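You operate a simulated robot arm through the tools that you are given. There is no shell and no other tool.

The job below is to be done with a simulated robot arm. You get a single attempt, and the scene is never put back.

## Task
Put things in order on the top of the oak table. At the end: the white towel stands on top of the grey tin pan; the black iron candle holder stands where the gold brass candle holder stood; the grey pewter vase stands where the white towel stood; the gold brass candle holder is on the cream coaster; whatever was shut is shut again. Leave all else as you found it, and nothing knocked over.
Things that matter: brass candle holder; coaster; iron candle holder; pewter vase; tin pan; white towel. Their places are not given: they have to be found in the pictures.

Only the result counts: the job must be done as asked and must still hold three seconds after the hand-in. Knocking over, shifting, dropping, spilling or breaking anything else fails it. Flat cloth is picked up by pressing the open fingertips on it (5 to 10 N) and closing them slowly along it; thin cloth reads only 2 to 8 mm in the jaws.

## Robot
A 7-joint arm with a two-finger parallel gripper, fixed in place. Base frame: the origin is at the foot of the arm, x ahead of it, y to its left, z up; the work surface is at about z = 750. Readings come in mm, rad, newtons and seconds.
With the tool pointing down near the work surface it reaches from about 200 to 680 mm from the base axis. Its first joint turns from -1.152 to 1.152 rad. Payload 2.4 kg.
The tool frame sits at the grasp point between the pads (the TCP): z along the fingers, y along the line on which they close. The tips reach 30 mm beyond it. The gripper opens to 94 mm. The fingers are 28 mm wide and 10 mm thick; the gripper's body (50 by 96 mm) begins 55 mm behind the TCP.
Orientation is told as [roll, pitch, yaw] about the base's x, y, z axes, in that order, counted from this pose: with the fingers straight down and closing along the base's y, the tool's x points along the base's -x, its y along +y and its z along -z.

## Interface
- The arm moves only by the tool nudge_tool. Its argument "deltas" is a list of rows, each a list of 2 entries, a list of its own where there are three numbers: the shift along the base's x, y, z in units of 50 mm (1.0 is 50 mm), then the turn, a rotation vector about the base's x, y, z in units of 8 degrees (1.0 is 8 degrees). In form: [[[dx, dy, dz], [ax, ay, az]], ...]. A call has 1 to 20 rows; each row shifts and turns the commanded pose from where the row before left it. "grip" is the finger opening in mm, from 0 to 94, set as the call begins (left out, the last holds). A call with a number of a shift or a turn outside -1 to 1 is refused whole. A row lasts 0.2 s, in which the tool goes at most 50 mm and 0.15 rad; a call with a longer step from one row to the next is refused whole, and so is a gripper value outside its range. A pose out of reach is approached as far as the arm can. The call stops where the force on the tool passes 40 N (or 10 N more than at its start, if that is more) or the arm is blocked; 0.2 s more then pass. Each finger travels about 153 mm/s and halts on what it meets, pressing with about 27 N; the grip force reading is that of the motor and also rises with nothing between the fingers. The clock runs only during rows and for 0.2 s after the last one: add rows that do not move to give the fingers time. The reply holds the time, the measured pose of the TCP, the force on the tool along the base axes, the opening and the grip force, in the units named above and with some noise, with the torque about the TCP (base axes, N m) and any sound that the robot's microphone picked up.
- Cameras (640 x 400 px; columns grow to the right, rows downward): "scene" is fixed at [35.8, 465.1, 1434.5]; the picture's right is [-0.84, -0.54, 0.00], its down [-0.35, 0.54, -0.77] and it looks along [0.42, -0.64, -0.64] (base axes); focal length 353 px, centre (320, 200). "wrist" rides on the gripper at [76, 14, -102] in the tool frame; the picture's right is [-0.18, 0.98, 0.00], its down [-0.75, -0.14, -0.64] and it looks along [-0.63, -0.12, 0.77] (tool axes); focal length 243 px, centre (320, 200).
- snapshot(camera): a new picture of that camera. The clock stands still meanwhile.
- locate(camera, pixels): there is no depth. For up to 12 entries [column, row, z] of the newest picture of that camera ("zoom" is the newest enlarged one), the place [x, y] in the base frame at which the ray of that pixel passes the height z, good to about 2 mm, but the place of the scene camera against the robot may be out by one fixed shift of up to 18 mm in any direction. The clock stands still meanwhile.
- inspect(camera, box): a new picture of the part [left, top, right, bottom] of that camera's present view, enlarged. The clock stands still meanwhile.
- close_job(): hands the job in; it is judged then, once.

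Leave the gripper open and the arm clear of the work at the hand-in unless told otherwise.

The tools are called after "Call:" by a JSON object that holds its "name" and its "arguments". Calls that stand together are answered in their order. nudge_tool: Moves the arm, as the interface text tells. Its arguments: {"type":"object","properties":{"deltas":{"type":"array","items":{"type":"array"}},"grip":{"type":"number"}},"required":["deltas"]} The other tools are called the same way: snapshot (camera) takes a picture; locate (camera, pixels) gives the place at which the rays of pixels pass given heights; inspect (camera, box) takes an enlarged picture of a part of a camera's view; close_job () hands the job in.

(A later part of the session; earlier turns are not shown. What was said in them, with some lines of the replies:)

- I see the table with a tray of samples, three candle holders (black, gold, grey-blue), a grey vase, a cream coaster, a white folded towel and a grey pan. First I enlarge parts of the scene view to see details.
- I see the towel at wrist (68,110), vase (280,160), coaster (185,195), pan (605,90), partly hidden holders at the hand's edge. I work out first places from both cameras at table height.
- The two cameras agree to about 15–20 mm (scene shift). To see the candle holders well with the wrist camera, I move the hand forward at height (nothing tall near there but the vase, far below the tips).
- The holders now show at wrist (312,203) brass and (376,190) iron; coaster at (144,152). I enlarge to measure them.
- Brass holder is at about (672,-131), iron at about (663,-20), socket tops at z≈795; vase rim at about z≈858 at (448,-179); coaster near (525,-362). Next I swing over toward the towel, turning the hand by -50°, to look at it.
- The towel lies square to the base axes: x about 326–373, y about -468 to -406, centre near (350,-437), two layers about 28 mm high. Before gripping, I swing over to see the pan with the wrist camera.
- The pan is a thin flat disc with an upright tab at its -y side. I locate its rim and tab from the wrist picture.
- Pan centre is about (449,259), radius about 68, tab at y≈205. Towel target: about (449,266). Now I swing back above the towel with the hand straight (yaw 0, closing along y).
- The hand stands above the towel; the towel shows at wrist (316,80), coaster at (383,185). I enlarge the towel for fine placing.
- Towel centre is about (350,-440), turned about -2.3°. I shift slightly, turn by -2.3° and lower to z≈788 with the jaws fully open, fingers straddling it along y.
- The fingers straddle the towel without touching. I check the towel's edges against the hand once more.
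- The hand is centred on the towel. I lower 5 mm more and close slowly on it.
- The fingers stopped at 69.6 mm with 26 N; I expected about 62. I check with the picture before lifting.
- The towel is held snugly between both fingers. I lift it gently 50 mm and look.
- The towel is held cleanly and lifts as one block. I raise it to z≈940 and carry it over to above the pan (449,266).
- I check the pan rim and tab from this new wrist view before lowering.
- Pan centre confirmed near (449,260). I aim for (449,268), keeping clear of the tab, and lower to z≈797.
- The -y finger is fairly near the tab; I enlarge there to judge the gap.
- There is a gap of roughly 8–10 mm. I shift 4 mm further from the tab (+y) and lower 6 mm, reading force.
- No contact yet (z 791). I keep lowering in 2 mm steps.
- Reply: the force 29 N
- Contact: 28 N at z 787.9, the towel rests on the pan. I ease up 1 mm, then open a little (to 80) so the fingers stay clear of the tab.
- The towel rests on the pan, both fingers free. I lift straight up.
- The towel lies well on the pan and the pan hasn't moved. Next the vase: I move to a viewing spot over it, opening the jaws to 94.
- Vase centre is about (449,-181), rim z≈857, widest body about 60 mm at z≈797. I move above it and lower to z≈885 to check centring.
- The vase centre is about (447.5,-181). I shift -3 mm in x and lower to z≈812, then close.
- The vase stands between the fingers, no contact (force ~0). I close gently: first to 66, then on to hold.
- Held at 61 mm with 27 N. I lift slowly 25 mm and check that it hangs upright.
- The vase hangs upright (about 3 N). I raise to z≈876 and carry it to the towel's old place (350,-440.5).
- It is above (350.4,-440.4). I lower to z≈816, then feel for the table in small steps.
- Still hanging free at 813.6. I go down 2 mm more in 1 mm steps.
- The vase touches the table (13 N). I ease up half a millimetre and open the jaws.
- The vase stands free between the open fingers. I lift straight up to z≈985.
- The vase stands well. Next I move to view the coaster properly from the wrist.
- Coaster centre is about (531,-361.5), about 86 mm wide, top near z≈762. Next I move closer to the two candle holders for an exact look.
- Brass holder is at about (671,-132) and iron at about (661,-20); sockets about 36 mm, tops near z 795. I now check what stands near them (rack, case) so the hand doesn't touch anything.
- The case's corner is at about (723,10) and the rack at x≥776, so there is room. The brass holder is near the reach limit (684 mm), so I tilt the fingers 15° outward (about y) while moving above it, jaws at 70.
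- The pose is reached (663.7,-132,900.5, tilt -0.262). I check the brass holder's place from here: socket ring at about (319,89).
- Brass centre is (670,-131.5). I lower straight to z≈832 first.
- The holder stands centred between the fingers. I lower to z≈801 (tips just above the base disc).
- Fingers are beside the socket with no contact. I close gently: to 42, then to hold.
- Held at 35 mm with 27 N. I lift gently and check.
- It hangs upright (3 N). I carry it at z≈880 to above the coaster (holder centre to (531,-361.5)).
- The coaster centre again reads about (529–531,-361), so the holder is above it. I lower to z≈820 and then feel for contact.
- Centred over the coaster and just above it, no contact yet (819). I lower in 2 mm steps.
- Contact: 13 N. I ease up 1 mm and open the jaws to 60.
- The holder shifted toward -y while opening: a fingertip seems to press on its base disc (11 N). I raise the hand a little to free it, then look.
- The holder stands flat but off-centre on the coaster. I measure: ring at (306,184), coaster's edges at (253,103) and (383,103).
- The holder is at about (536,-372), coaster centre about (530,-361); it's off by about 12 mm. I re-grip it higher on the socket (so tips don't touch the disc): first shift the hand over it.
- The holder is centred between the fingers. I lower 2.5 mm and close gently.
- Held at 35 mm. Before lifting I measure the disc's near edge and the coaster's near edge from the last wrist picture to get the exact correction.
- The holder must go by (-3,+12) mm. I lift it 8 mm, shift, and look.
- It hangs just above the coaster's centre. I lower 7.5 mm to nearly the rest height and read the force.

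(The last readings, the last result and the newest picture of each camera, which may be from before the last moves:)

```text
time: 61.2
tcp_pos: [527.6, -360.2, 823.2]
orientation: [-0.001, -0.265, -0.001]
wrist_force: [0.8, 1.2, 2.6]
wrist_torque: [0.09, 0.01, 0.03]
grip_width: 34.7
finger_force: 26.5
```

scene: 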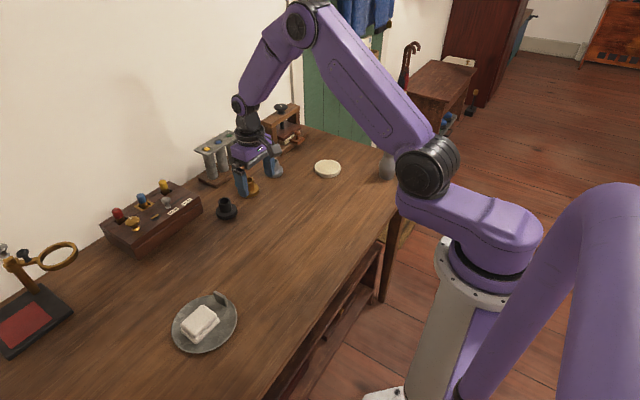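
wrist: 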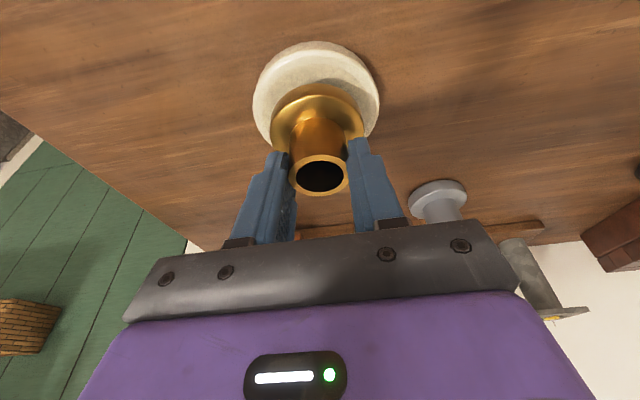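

Light contact now (2.6 N up). I open slowly: first to 39, then 64.

Call:
{"name": "nudge_tool", "arguments": {"deltas": [[[0, 0, 0], [0, 0, 0]], [[0, 0, 0], [0, 0, 0]]], "grip": 39}}

Call:
{"name": "nudge_tool", "arguments": {"deltas": [[[0, 0, 0], [0, 0, 0]], [[0, 0, 0], [0, 0, 0]]], "grip": 62}}

Call:
{"name": "snapshot", "arguments": {"camera": "wrist"}}

Call:
{"name": "inspect", "arguments": {"camera": "scene", "box": [290, 130, 370, 180]}}

```text
time: 61.8
tcp_pos: [525.6, -359.6, 821.2]
orientation: [-0.001, -0.262, 0.0]
wrist_force: [-0.3, -0.2, -0.2]
wrist_torque: [0.01, 0.0, -0.02]
grip_width: 39.0
finger_force: 0.1
```

```text
time: 62.4
tcp_pos: [526.0, -360.7, 822.4]
orientation: [-0.001, -0.262, 0.0]
wrist_force: [0.6, 0.1, -0.5]
wrist_torque: [0.0, 0.01, -0.01]
grip_width: 61.9
finger_force: 0.0
```

```text
taken
```

wrist: 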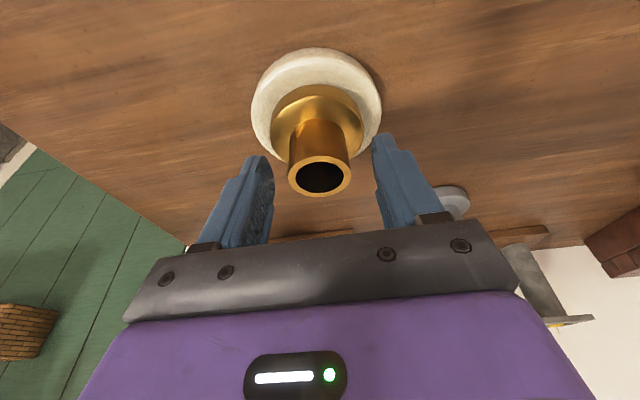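

```text
8.00 times, centred on (330, 155) of scene
```

zoom: 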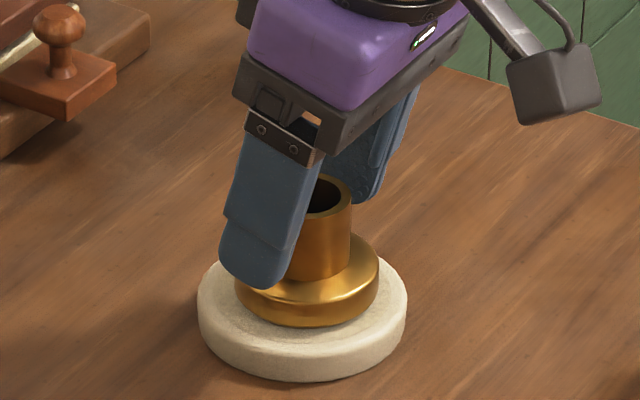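

Clean release, the brass holder is now well centred on the coaster. I lift straight up and travel to above the iron holder (661,-20).

Call:
{"name": "nudge_tool", "arguments": {"deltas": [[[0, 0, 0.2], [0, 0, 0]], [[0, 0, 0.6], [0, 0, 0]], [[0, 0, 0.8], [0, 0, 0]], [[0.287, 0.756, 0], [0, 0, 0]], [[0.287, 0.756, 0], [0, 0, 0]], [[0.287, 0.756, 0], [0, 0, 0]], [[0.287, 0.756, 0], [0, 0, 0]], [[0.287, 0.756, 0], [0, 0, 0]], [[0.287, 0.756, 0], [0, 0, 0]], [[0.287, 0.756, 0], [0, 0, 0]], [[0.287, 0.756, 0], [0, 0, 0]], [[0.287, 0.756, 0], [0, 0, 0]], [[0, 0, 0], [0, 0, 0]]], "grip": 70}}

Call:
{"name": "snapshot", "arguments": {"camera": "wrist"}}

Call:
{"name": "inspect", "arguments": {"camera": "wrist", "box": [256, 20, 384, 120]}}

Call:
{"name": "snapshot", "arguments": {"camera": "scene"}}

```text
time: 65.2
tcp_pos: [656.1, -20.0, 902.8]
orientation: [-0.001, -0.262, 0.0]
wrist_force: [-0.9, 0.6, 0.0]
wrist_torque: [-0.02, -0.02, 0.01]
grip_width: 69.7
finger_force: 0.0
```

```text
taken
```

wrist: 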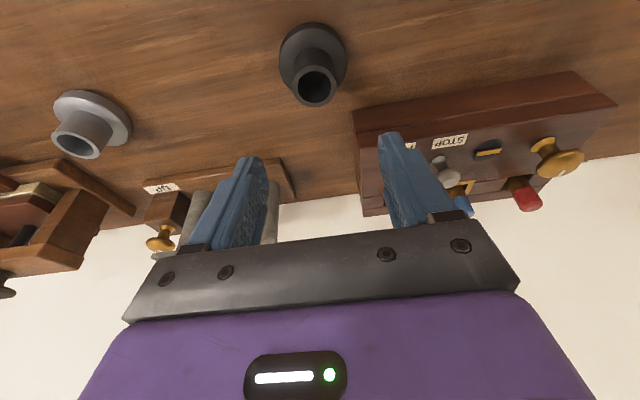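

```text
4.00 times, centred on (320, 70) of wrist
```

zoom: 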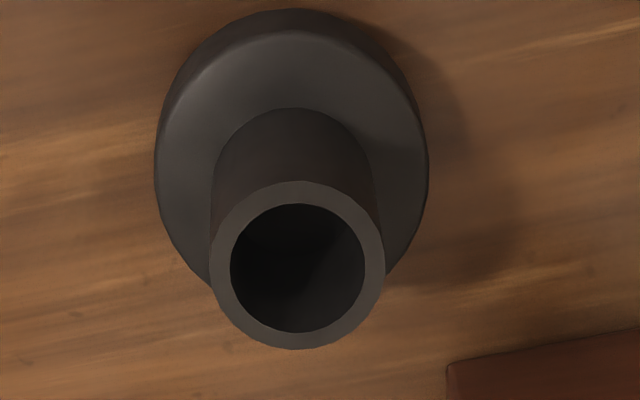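

```text
taken
```

scene: 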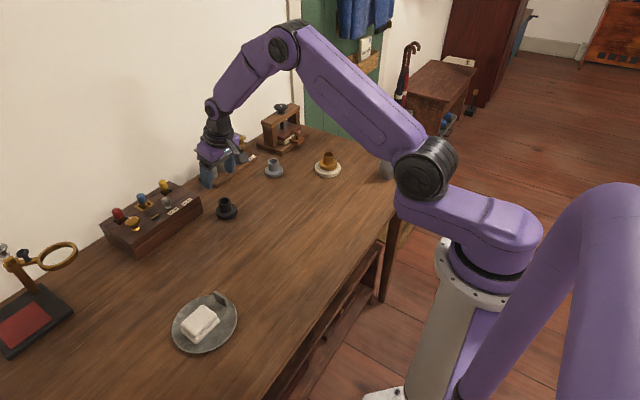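

Call:
{"name": "locate", "arguments": {"camera": "wrist", "pixels": [[314.4, 86.3, 795], [292.5, 86.3, 795], [336.3, 86.3, 795], [313, 22.3, 751], [278.75, 60, 760], [347, 60, 760]]}}

```text
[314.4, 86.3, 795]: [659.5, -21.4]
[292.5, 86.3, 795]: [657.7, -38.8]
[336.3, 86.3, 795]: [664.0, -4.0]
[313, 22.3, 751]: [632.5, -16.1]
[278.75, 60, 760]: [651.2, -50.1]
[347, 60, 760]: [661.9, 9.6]
```

Iron centre is about (660.5,-21). I lower to z≈840 first and check.

Call:
{"name": "nudge_tool", "arguments": {"deltas": [[[-0.01, -0.024, -0.4], [0, 0, 0]], [[0, 0, -0.5], [0, 0, 0]], [[0, 0, -0.34], [0, 0, 0]], [[0, 0, 0], [0, 0, 0]]]}}

Call:
{"name": "snapshot", "arguments": {"camera": "wrist"}}

Call:
{"name": "inspect", "arguments": {"camera": "scene", "box": [170, 150, 266, 225]}}

```text
time: 66.2
tcp_pos: [653.6, -22.6, 839.4]
orientation: [0.0, -0.261, 0.0]
wrist_force: [-0.5, -0.5, 0.0]
wrist_torque: [0.02, -0.02, 0.01]
grip_width: 70.0
finger_force: 0.1
```

```text
taken
```

wrist: 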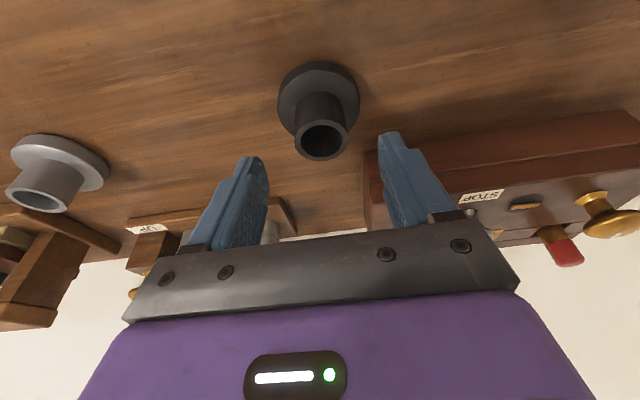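

```text
5.33 times, centred on (218, 188) of scene
```

zoom: 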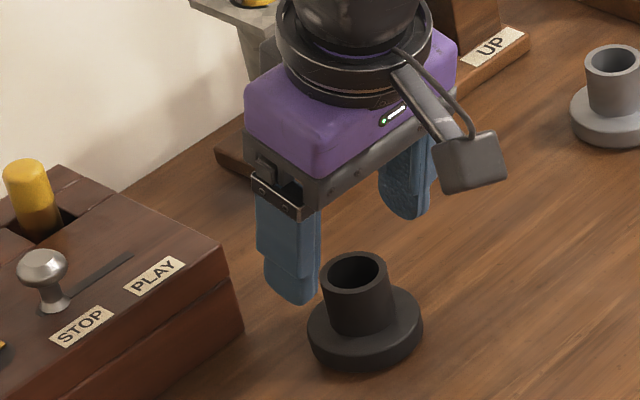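

The iron holder is centred between the fingers with room to the case. I lower to z≈808 and close gently.

Call:
{"name": "nudge_tool", "arguments": {"deltas": [[[0, 0, -0.32], [0, 0, 0]], [[0, 0, -0.32], [0, 0, 0]], [[0, 0, 0], [0, 0, 0]]]}}

Call:
{"name": "nudge_tool", "arguments": {"deltas": [[[0, 0, 0], [0, 0, 0]], [[0, 0, 0], [0, 0, 0]]], "grip": 42}}

Call:
{"name": "snapshot", "arguments": {"camera": "wrist"}}

Call:
{"name": "inspect", "arguments": {"camera": "scene", "box": [186, 165, 266, 225]}}

```text
time: 67.0
tcp_pos: [652.7, -22.0, 805.9]
orientation: [0.0, -0.261, -0.001]
wrist_force: [0.2, -0.4, -0.1]
wrist_torque: [0.03, -0.02, 0.0]
grip_width: 69.9
finger_force: 0.0
```

```text
time: 67.6
tcp_pos: [654.0, -22.4, 807.3]
orientation: [0.001, -0.262, 0.0]
wrist_force: [0.1, -0.7, 0.5]
wrist_torque: [-0.01, 0.02, 0.03]
grip_width: 41.8
finger_force: 0.0
```

```text
taken
```

wrist: 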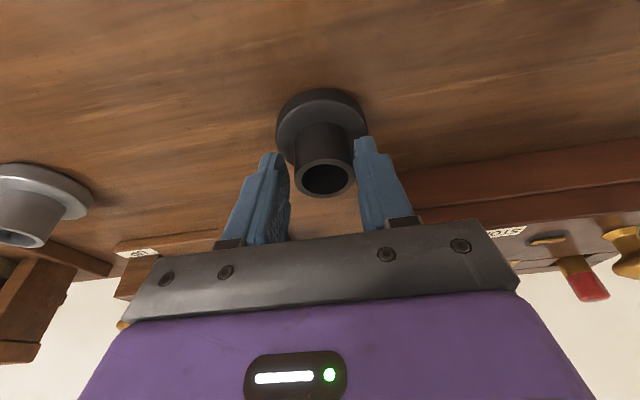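

```text
6.67 times, centred on (226, 195) of scene
```

zoom: 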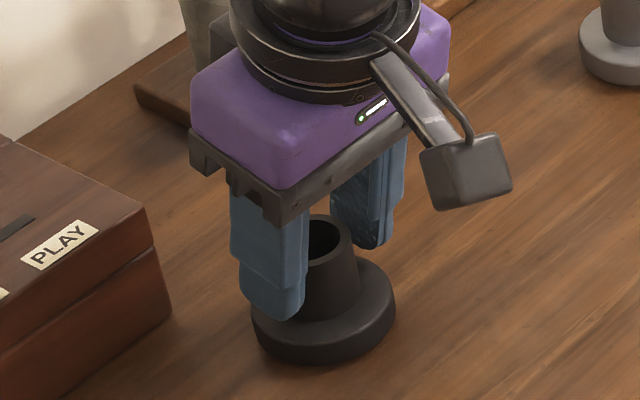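

Good; now I close to hold.

Call:
{"name": "nudge_tool", "arguments": {"deltas": [[[0, 0, 0], [0, 0, 0]], [[0, 0, 0], [0, 0, 0]], [[0, 0, 0], [0, 0, 0]]], "grip": 15}}

Call:
{"name": "nudge_tool", "arguments": {"deltas": [[[0, 0, 0], [0, 0, 0]]]}}

Call:
{"name": "snapshot", "arguments": {"camera": "wrist"}}

```text
time: 68.4
tcp_pos: [654.2, -21.7, 807.8]
orientation: [-0.001, -0.26, 0.001]
wrist_force: [0.3, 2.2, 0.4]
wrist_torque: [-0.01, 0.05, -0.01]
grip_width: 34.8
finger_force: 26.5
```

```text
time: 68.8
tcp_pos: [653.5, -22.8, 807.8]
orientation: [0.0, -0.262, 0.0]
wrist_force: [0.1, 1.1, 1.0]
wrist_torque: [0.02, 0.03, 0.04]
grip_width: 34.9
finger_force: 26.6
```

```text
taken
```

wrist: 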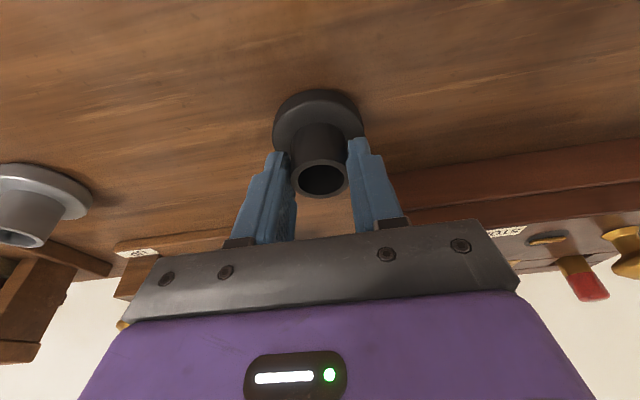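

Held at 35 mm, 27 N. I lift 40 mm and move by (+10.3,-109.4) to above the brass holder's old place.

Call:
{"name": "nudge_tool", "arguments": {"deltas": [[[0, 0, 0.1], [0, 0, 0]], [[0, 0, 0.3], [0, 0, 0]], [[0, 0, 0.4], [0, 0, 0]], [[0.026, -0.2735, 0], [0, 0, 0]], [[0.0515, -0.547, 0], [0, 0, 0]], [[0.0515, -0.547, 0], [0, 0, 0]], [[0.0515, -0.547, 0], [0, 0, 0]], [[0.0255, -0.2735, 0], [0, 0, 0]], [[0, 0, 0], [0, 0, 0]]]}}

Call:
{"name": "nudge_tool", "arguments": {"deltas": [[[0, 0, 0], [0, 0, 0]]]}}

Call:
{"name": "nudge_tool", "arguments": {"deltas": [[[0, 0, 0], [0, 0, 0]]]}}

Call:
{"name": "snapshot", "arguments": {"camera": "wrist"}}

Call:
{"name": "snapshot", "arguments": {"camera": "scene"}}

```text
time: 70.8
tcp_pos: [664.4, -130.8, 847.1]
orientation: [0.0, -0.263, 0.0]
wrist_force: [0.1, -0.6, -3.8]
wrist_torque: [-0.01, -0.01, 0.01]
grip_width: 34.9
finger_force: 27.2
```

```text
time: 71.2
tcp_pos: [664.8, -131.8, 848.2]
orientation: [0.0, -0.262, 0.0]
wrist_force: [-0.1, -0.4, -3.1]
wrist_torque: [0.04, 0.02, -0.02]
grip_width: 34.8
finger_force: 26.9
```

```text
time: 71.6
tcp_pos: [664.9, -132.2, 847.1]
orientation: [0.0, -0.263, 0.002]
wrist_force: [0.0, 0.5, -4.1]
wrist_torque: [-0.02, 0.03, -0.01]
grip_width: 34.8
finger_force: 27.0
```

```text
taken
```

wrist: 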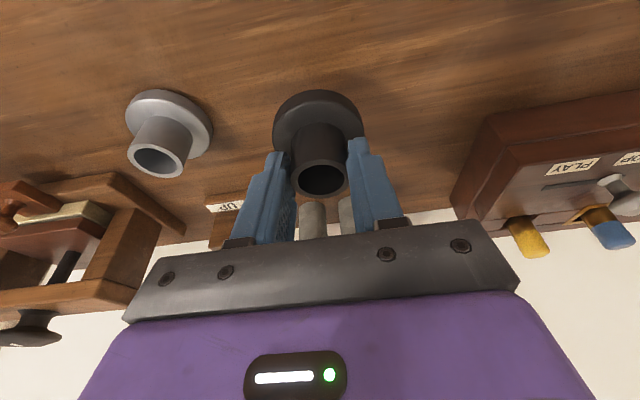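

```text
taken
```

scene: 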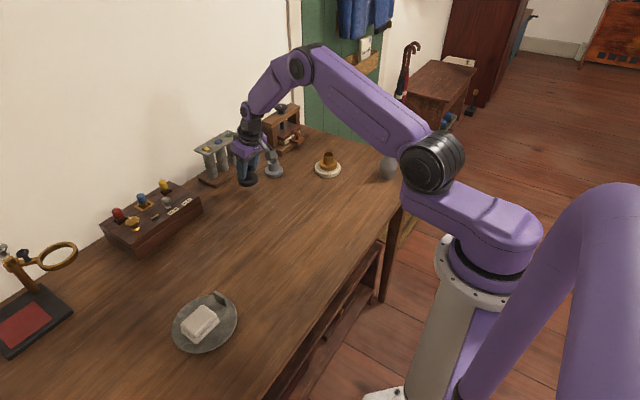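

The pose reads (664.7,-131.6), as wanted. I lower 39 mm, then feel for the table in half-millimetre steps.

Call:
{"name": "nudge_tool", "arguments": {"deltas": [[[0, 0, -0.3], [0, 0, 0]], [[0, 0, -0.3], [0, 0, 0]], [[0, 0, -0.18], [0, 0, 0]], [[0, 0, 0], [0, 0, 0]]]}}

Call:
{"name": "nudge_tool", "arguments": {"deltas": [[[0, 0, -0.01], [0, 0, 0]], [[0, 0, 0], [0, 0, 0]]]}}

Call:
{"name": "nudge_tool", "arguments": {"deltas": [[[0, 0, -0.01], [0, 0, 0]], [[0, 0, 0], [0, 0, 0]]]}}

```text
time: 72.6
tcp_pos: [663.9, -129.7, 808.6]
orientation: [-0.001, -0.263, 0.0]
wrist_force: [0.9, 0.3, -3.5]
wrist_torque: [-0.01, 0.04, 0.01]
grip_width: 34.7
finger_force: 27.1
```

```text
time: 73.2
tcp_pos: [663.9, -130.2, 807.9]
orientation: [0.0, -0.262, -0.001]
wrist_force: [0.3, -0.4, -3.7]
wrist_torque: [-0.01, 0.03, -0.01]
grip_width: 34.9
finger_force: 26.6
```

```text
time: 73.8
tcp_pos: [665.0, -130.2, 807.4]
orientation: [0.001, -0.262, -0.001]
wrist_force: [0.5, -0.4, -3.3]
wrist_torque: [0.04, 0.05, 0.0]
grip_width: 34.9
finger_force: 26.8
```

Call:
{"name": "nudge_tool", "arguments": {"deltas": [[[0, -0.01, -0.01], [0, 0, 0]], [[0, 0, 0], [0, 0, 0]]]}}

Call:
{"name": "nudge_tool", "arguments": {"deltas": [[[0, 0, -0.01], [0, 0, 0]], [[0, 0, 0], [0, 0, 0]]]}}

```text
time: 74.4
tcp_pos: [664.7, -131.7, 807.1]
orientation: [0.0, -0.263, 0.0]
wrist_force: [-1.4, 1.0, -0.5]
wrist_torque: [0.08, 0.17, 0.01]
grip_width: 34.7
finger_force: 27.4
```

```text
time: 75.0
tcp_pos: [665.2, -131.6, 807.3]
orientation: [0.001, -0.264, -0.001]
wrist_force: [-4.3, 1.4, 11.1]
wrist_torque: [0.14, 0.61, -0.02]
grip_width: 34.8
finger_force: 27.7
```

Contact at 11 N. I ease up 0.5 mm, then open in two stages.

Call:
{"name": "nudge_tool", "arguments": {"deltas": [[[0, 0, 0.01], [0, 0, 0]], [[0, 0, 0], [0, 0, 0]]]}}

Call:
{"name": "nudge_tool", "arguments": {"deltas": [[[0, 0, 0], [0, 0, 0]], [[0, 0, 0], [0, 0, 0]]], "grip": 39}}

Call:
{"name": "snapshot", "arguments": {"camera": "wrist"}}

```text
time: 75.6
tcp_pos: [664.6, -130.9, 807.1]
orientation: [-0.001, -0.264, 0.001]
wrist_force: [0.8, 0.2, 6.3]
wrist_torque: [0.06, 0.18, 0.0]
grip_width: 34.6
finger_force: 26.9
```

```text
time: 76.2
tcp_pos: [663.2, -129.6, 806.6]
orientation: [-0.001, -0.263, 0.0]
wrist_force: [0.3, -0.4, -0.3]
wrist_torque: [0.0, -0.02, -0.01]
grip_width: 39.1
finger_force: 0.0
```

```text
taken
```

wrist: 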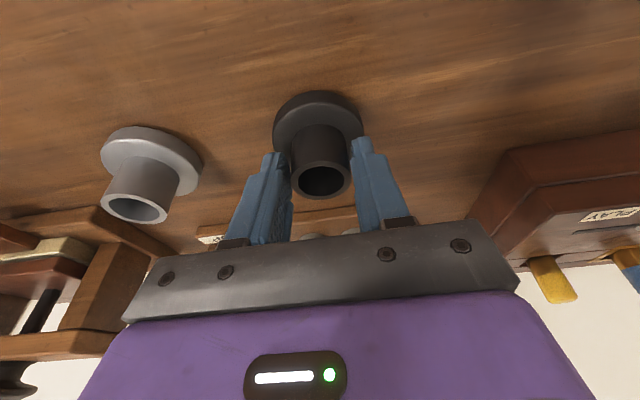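

Released without a shift. I open further to 66 and lift straight up.

Call:
{"name": "nudge_tool", "arguments": {"deltas": [[[0, 0, 0], [0, 0, 0]], [[0, 0, 0], [0, 0, 0]], [[0, 0, 0.3], [0, 0, 0]], [[0, 0, 0.6], [0, 0, 0]], [[0, 0, 0.95], [0, 0, 0]], [[0, 0, 0], [0, 0, 0]]], "grip": 66}}

Call:
{"name": "snapshot", "arguments": {"camera": "wrist"}}

Call:
{"name": "inspect", "arguments": {"camera": "wrist", "box": [256, 20, 384, 120]}}

Call:
{"name": "inspect", "arguments": {"camera": "scene", "box": [180, 120, 340, 220]}}

```text
time: 77.6
tcp_pos: [665.1, -131.0, 901.5]
orientation: [0.001, -0.26, -0.001]
wrist_force: [0.0, -0.9, 0.0]
wrist_torque: [-0.02, 0.01, -0.02]
grip_width: 66.1
finger_force: 0.0
```

```text
taken
```

wrist: 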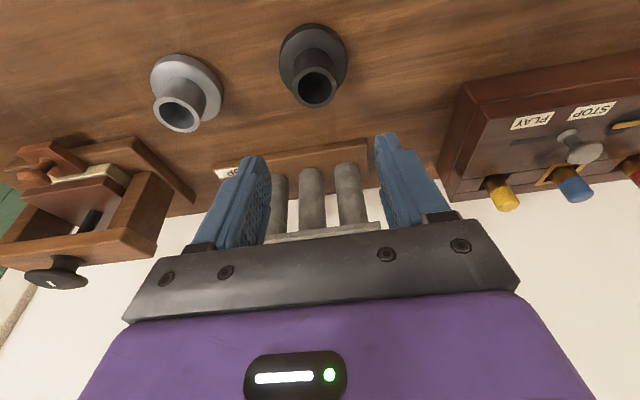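

```text
4.00 times, centred on (320, 70) of wrist
```

zoom: 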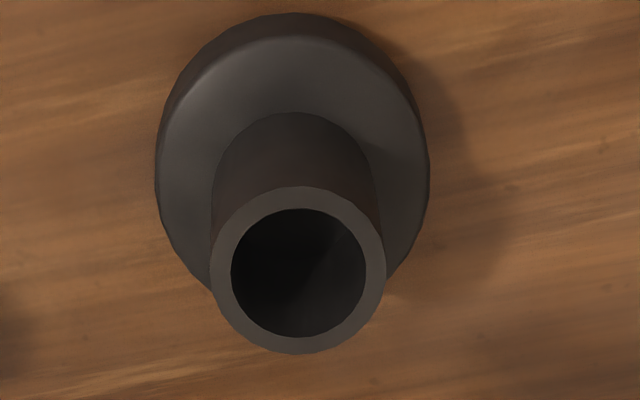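

```text
4.00 times, centred on (260, 170) of scene
```

zoom: 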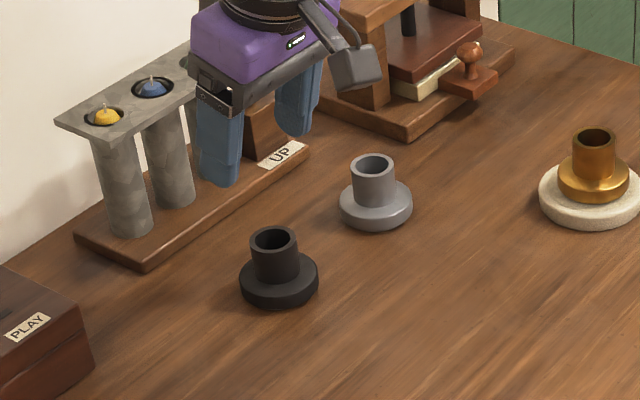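

The iron holder now covers exactly the brass one's old picture position (disc columns 239.75–259.5, same as before). I raise the hand, take the tilt off, and move back to the starting area for a final check.

Call:
{"name": "nudge_tool", "arguments": {"deltas": [[[0, 0, 0.6], [0, 0, 0]], [[-0.6, 0.05, 0.3], [0, 0.3125, 0]], [[-0.7, 0.05, 0.2], [0, 0.3125, 0]], [[-0.8, 0.05, 0.1], [0, 0.3125, 0]], [[-0.8, 0.05, 0.1], [0, 0.3125, 0]], [[-0.9, 0.05, 0.1], [0, 0.3125, 0]], [[-0.9, 0.05, 0.1], [0, 0.3125, 0]], [[-0.9, 0.05, 0], [0, 0, 0]], [[0, 0, 0], [0, 0, 0]]], "grip": 94}}

Call:
{"name": "snapshot", "arguments": {"camera": "scene"}}

Call:
{"name": "snapshot", "arguments": {"camera": "wrist"}}

Call:
{"name": "inspect", "arguments": {"camera": "scene", "box": [190, 120, 430, 270]}}

Call:
{"name": "inspect", "arguments": {"camera": "scene", "box": [0, 170, 320, 370]}}

```text
time: 79.6
tcp_pos: [385.6, -113.9, 975.6]
orientation: [0.0, -0.001, 0.001]
wrist_force: [0.7, 0.7, 0.6]
wrist_torque: [-0.02, 0.02, -0.01]
grip_width: 94.1
finger_force: 0.0
```

```text
taken
```

scene: 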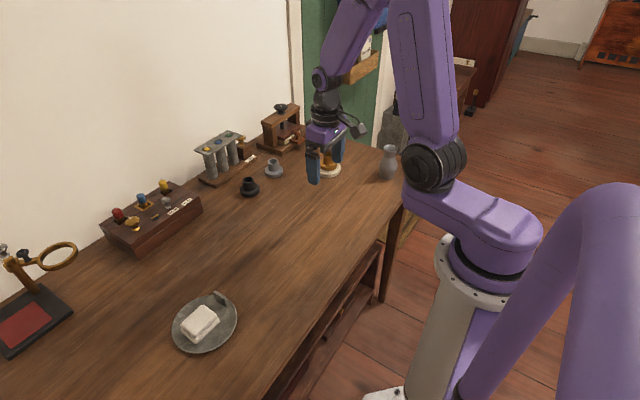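

```text
taken
```

wrist: 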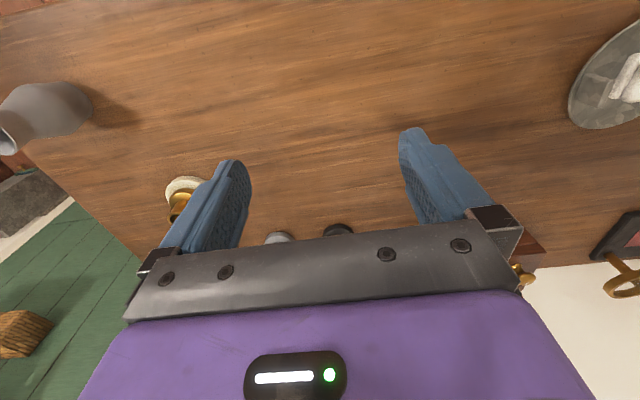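

```text
2.67 times, centred on (310, 195) of scene
```

zoom: 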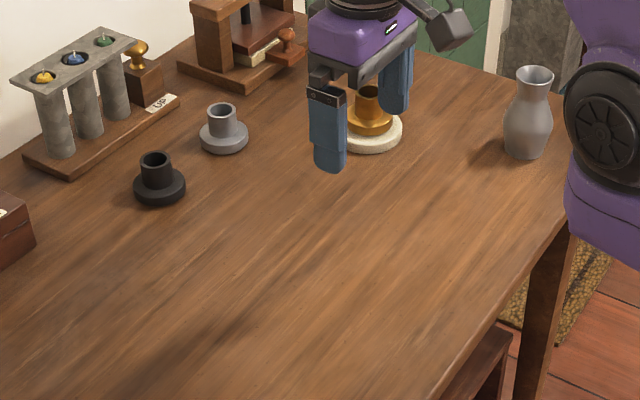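

```text
2.00 times, centred on (160, 270) of scene
```

zoom: 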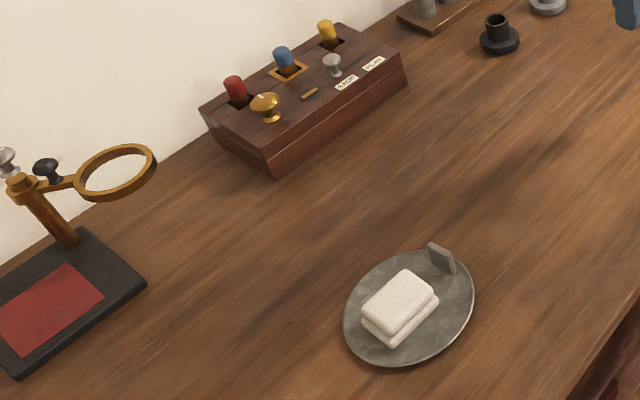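

Everything matches the starting picture apart from the asked moves. As a last check I measure the vase's base against the towel's old centre (350,-440).

Call:
{"name": "inspect", "arguments": {"camera": "scene", "box": [352, 135, 432, 185]}}

```text
8.00 times, centred on (392, 160) of scene
```

zoom: 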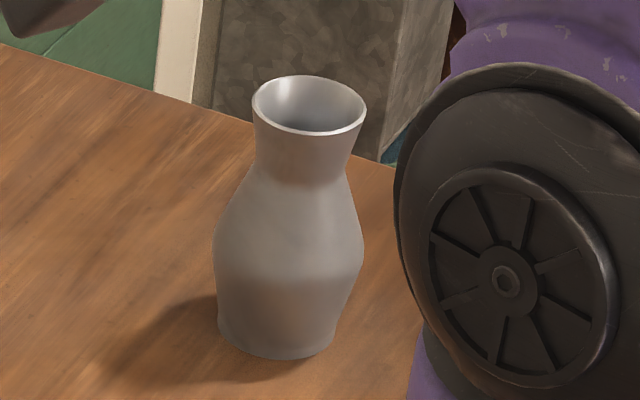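

Call:
{"name": "locate", "arguments": {"camera": "zoom", "pixels": [[309, 105, 857], [278, 328, 751]]}}

```text
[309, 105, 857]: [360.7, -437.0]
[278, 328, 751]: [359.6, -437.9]
```

The scene camera suggests a possible small y difference, so I check the vase with the more exact wrist camera, from the same view as the towel was seen.

Call:
{"name": "nudge_tool", "arguments": {"deltas": [[[-0.329, -0.534, 0], [0, 0, -0.893]], [[-0.329, -0.534, 0], [0, 0, -0.893]], [[-0.329, -0.534, 0], [0, 0, -0.893]], [[-0.329, -0.534, 0], [0, 0, -0.893]], [[-0.329, -0.534, 0], [0, 0, -0.893]], [[-0.329, -0.534, 0], [0, 0, -0.893]], [[-0.329, -0.534, 0], [0, 0, -0.893]], [[0, 0, 0], [0, 0, 0]]]}}

Call:
{"name": "snapshot", "arguments": {"camera": "wrist"}}

Call:
{"name": "inspect", "arguments": {"camera": "wrist", "box": [256, 150, 384, 230]}}

```text
time: 81.4
tcp_pos: [271.0, -300.2, 974.2]
orientation: [0.0, 0.0, -0.875]
wrist_force: [-0.1, -0.5, 0.3]
wrist_torque: [0.01, -0.01, -0.01]
grip_width: 94.1
finger_force: 0.1
```

```text
taken
```

wrist: 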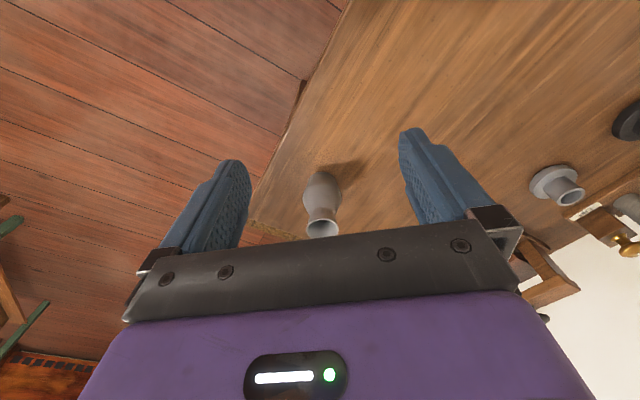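

```text
5.00 times, centred on (320, 190) of wrist
```

zoom: 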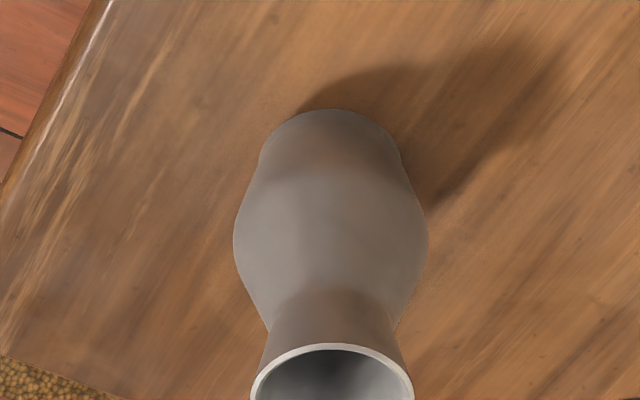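

Call:
{"name": "locate", "arguments": {"camera": "zoom", "pixels": [[330, 108, 750], [260, 160, 752], [400, 158, 752], [233, 240, 797], [427, 240, 797], [332, 395, 857]]}}

```text
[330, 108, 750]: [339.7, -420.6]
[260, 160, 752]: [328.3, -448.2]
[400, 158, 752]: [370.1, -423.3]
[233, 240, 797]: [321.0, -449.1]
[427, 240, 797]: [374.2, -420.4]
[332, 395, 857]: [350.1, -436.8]
```

The vase base reads about (351,-441), right on the towel's old place. One last look at the brass holder on the coaster and the whole scene with the arm out of the way.

Call:
{"name": "snapshot", "arguments": {"camera": "scene"}}

Call:
{"name": "inspect", "arguments": {"camera": "scene", "box": [230, 120, 358, 200]}}

```text
taken
```

scene: 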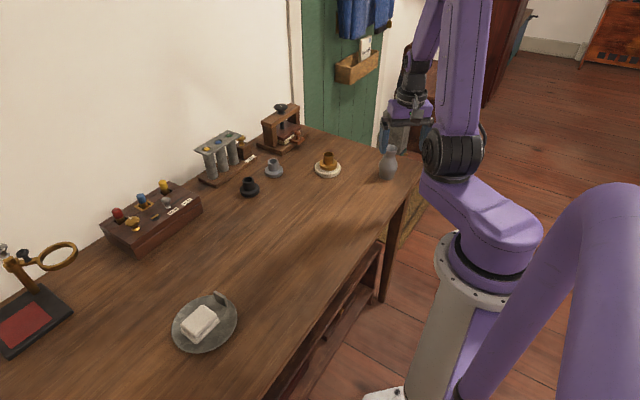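

```text
5.00 times, centred on (294, 160) of scene
```

zoom: 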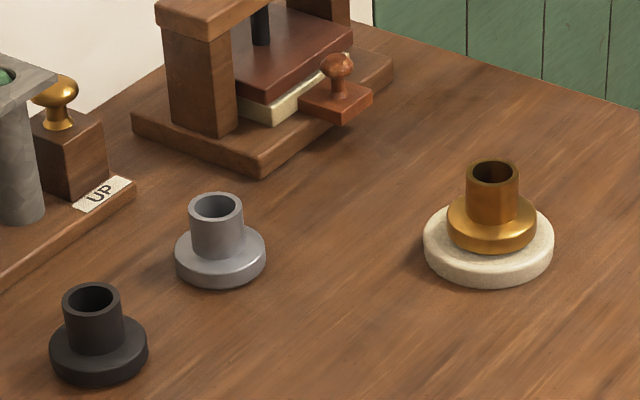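

The final pictures show the result as asked:
- The towel is on the pan.
- The vase is where the towel stood.
- The brass holder is on the coaster.
- The iron holder is where the brass one stood.

Nothing was opened, so nothing needs shutting. Nothing else was moved or knocked over. The gripper is open and the arm is clear, so I hand the job in.

Call:
{"name": "close_job", "arguments": {}}

```text
The job is handed in.
```

The job is handed in. The last pictures showed everything in its asked place:

- **White towel:** on the grey tin pan, near its centre and clear of the tab. The pan did not move.
- **Pewter vase:** upright where the towel stood, to within about 2 mm.
- **Brass candle holder:** near the centre of the cream coaster. It slid about 12 mm off centre when I first let go, so I gripped it again and recentred it.
- **Iron candle holder:** where the brass one stood. It covers the same spot in the scene picture to within about 1 mm.

I opened nothing, so nothing needed shutting. Nothing else on the table was moved or knocked over. At the hand-in the gripper was open and the arm was clear of the work.
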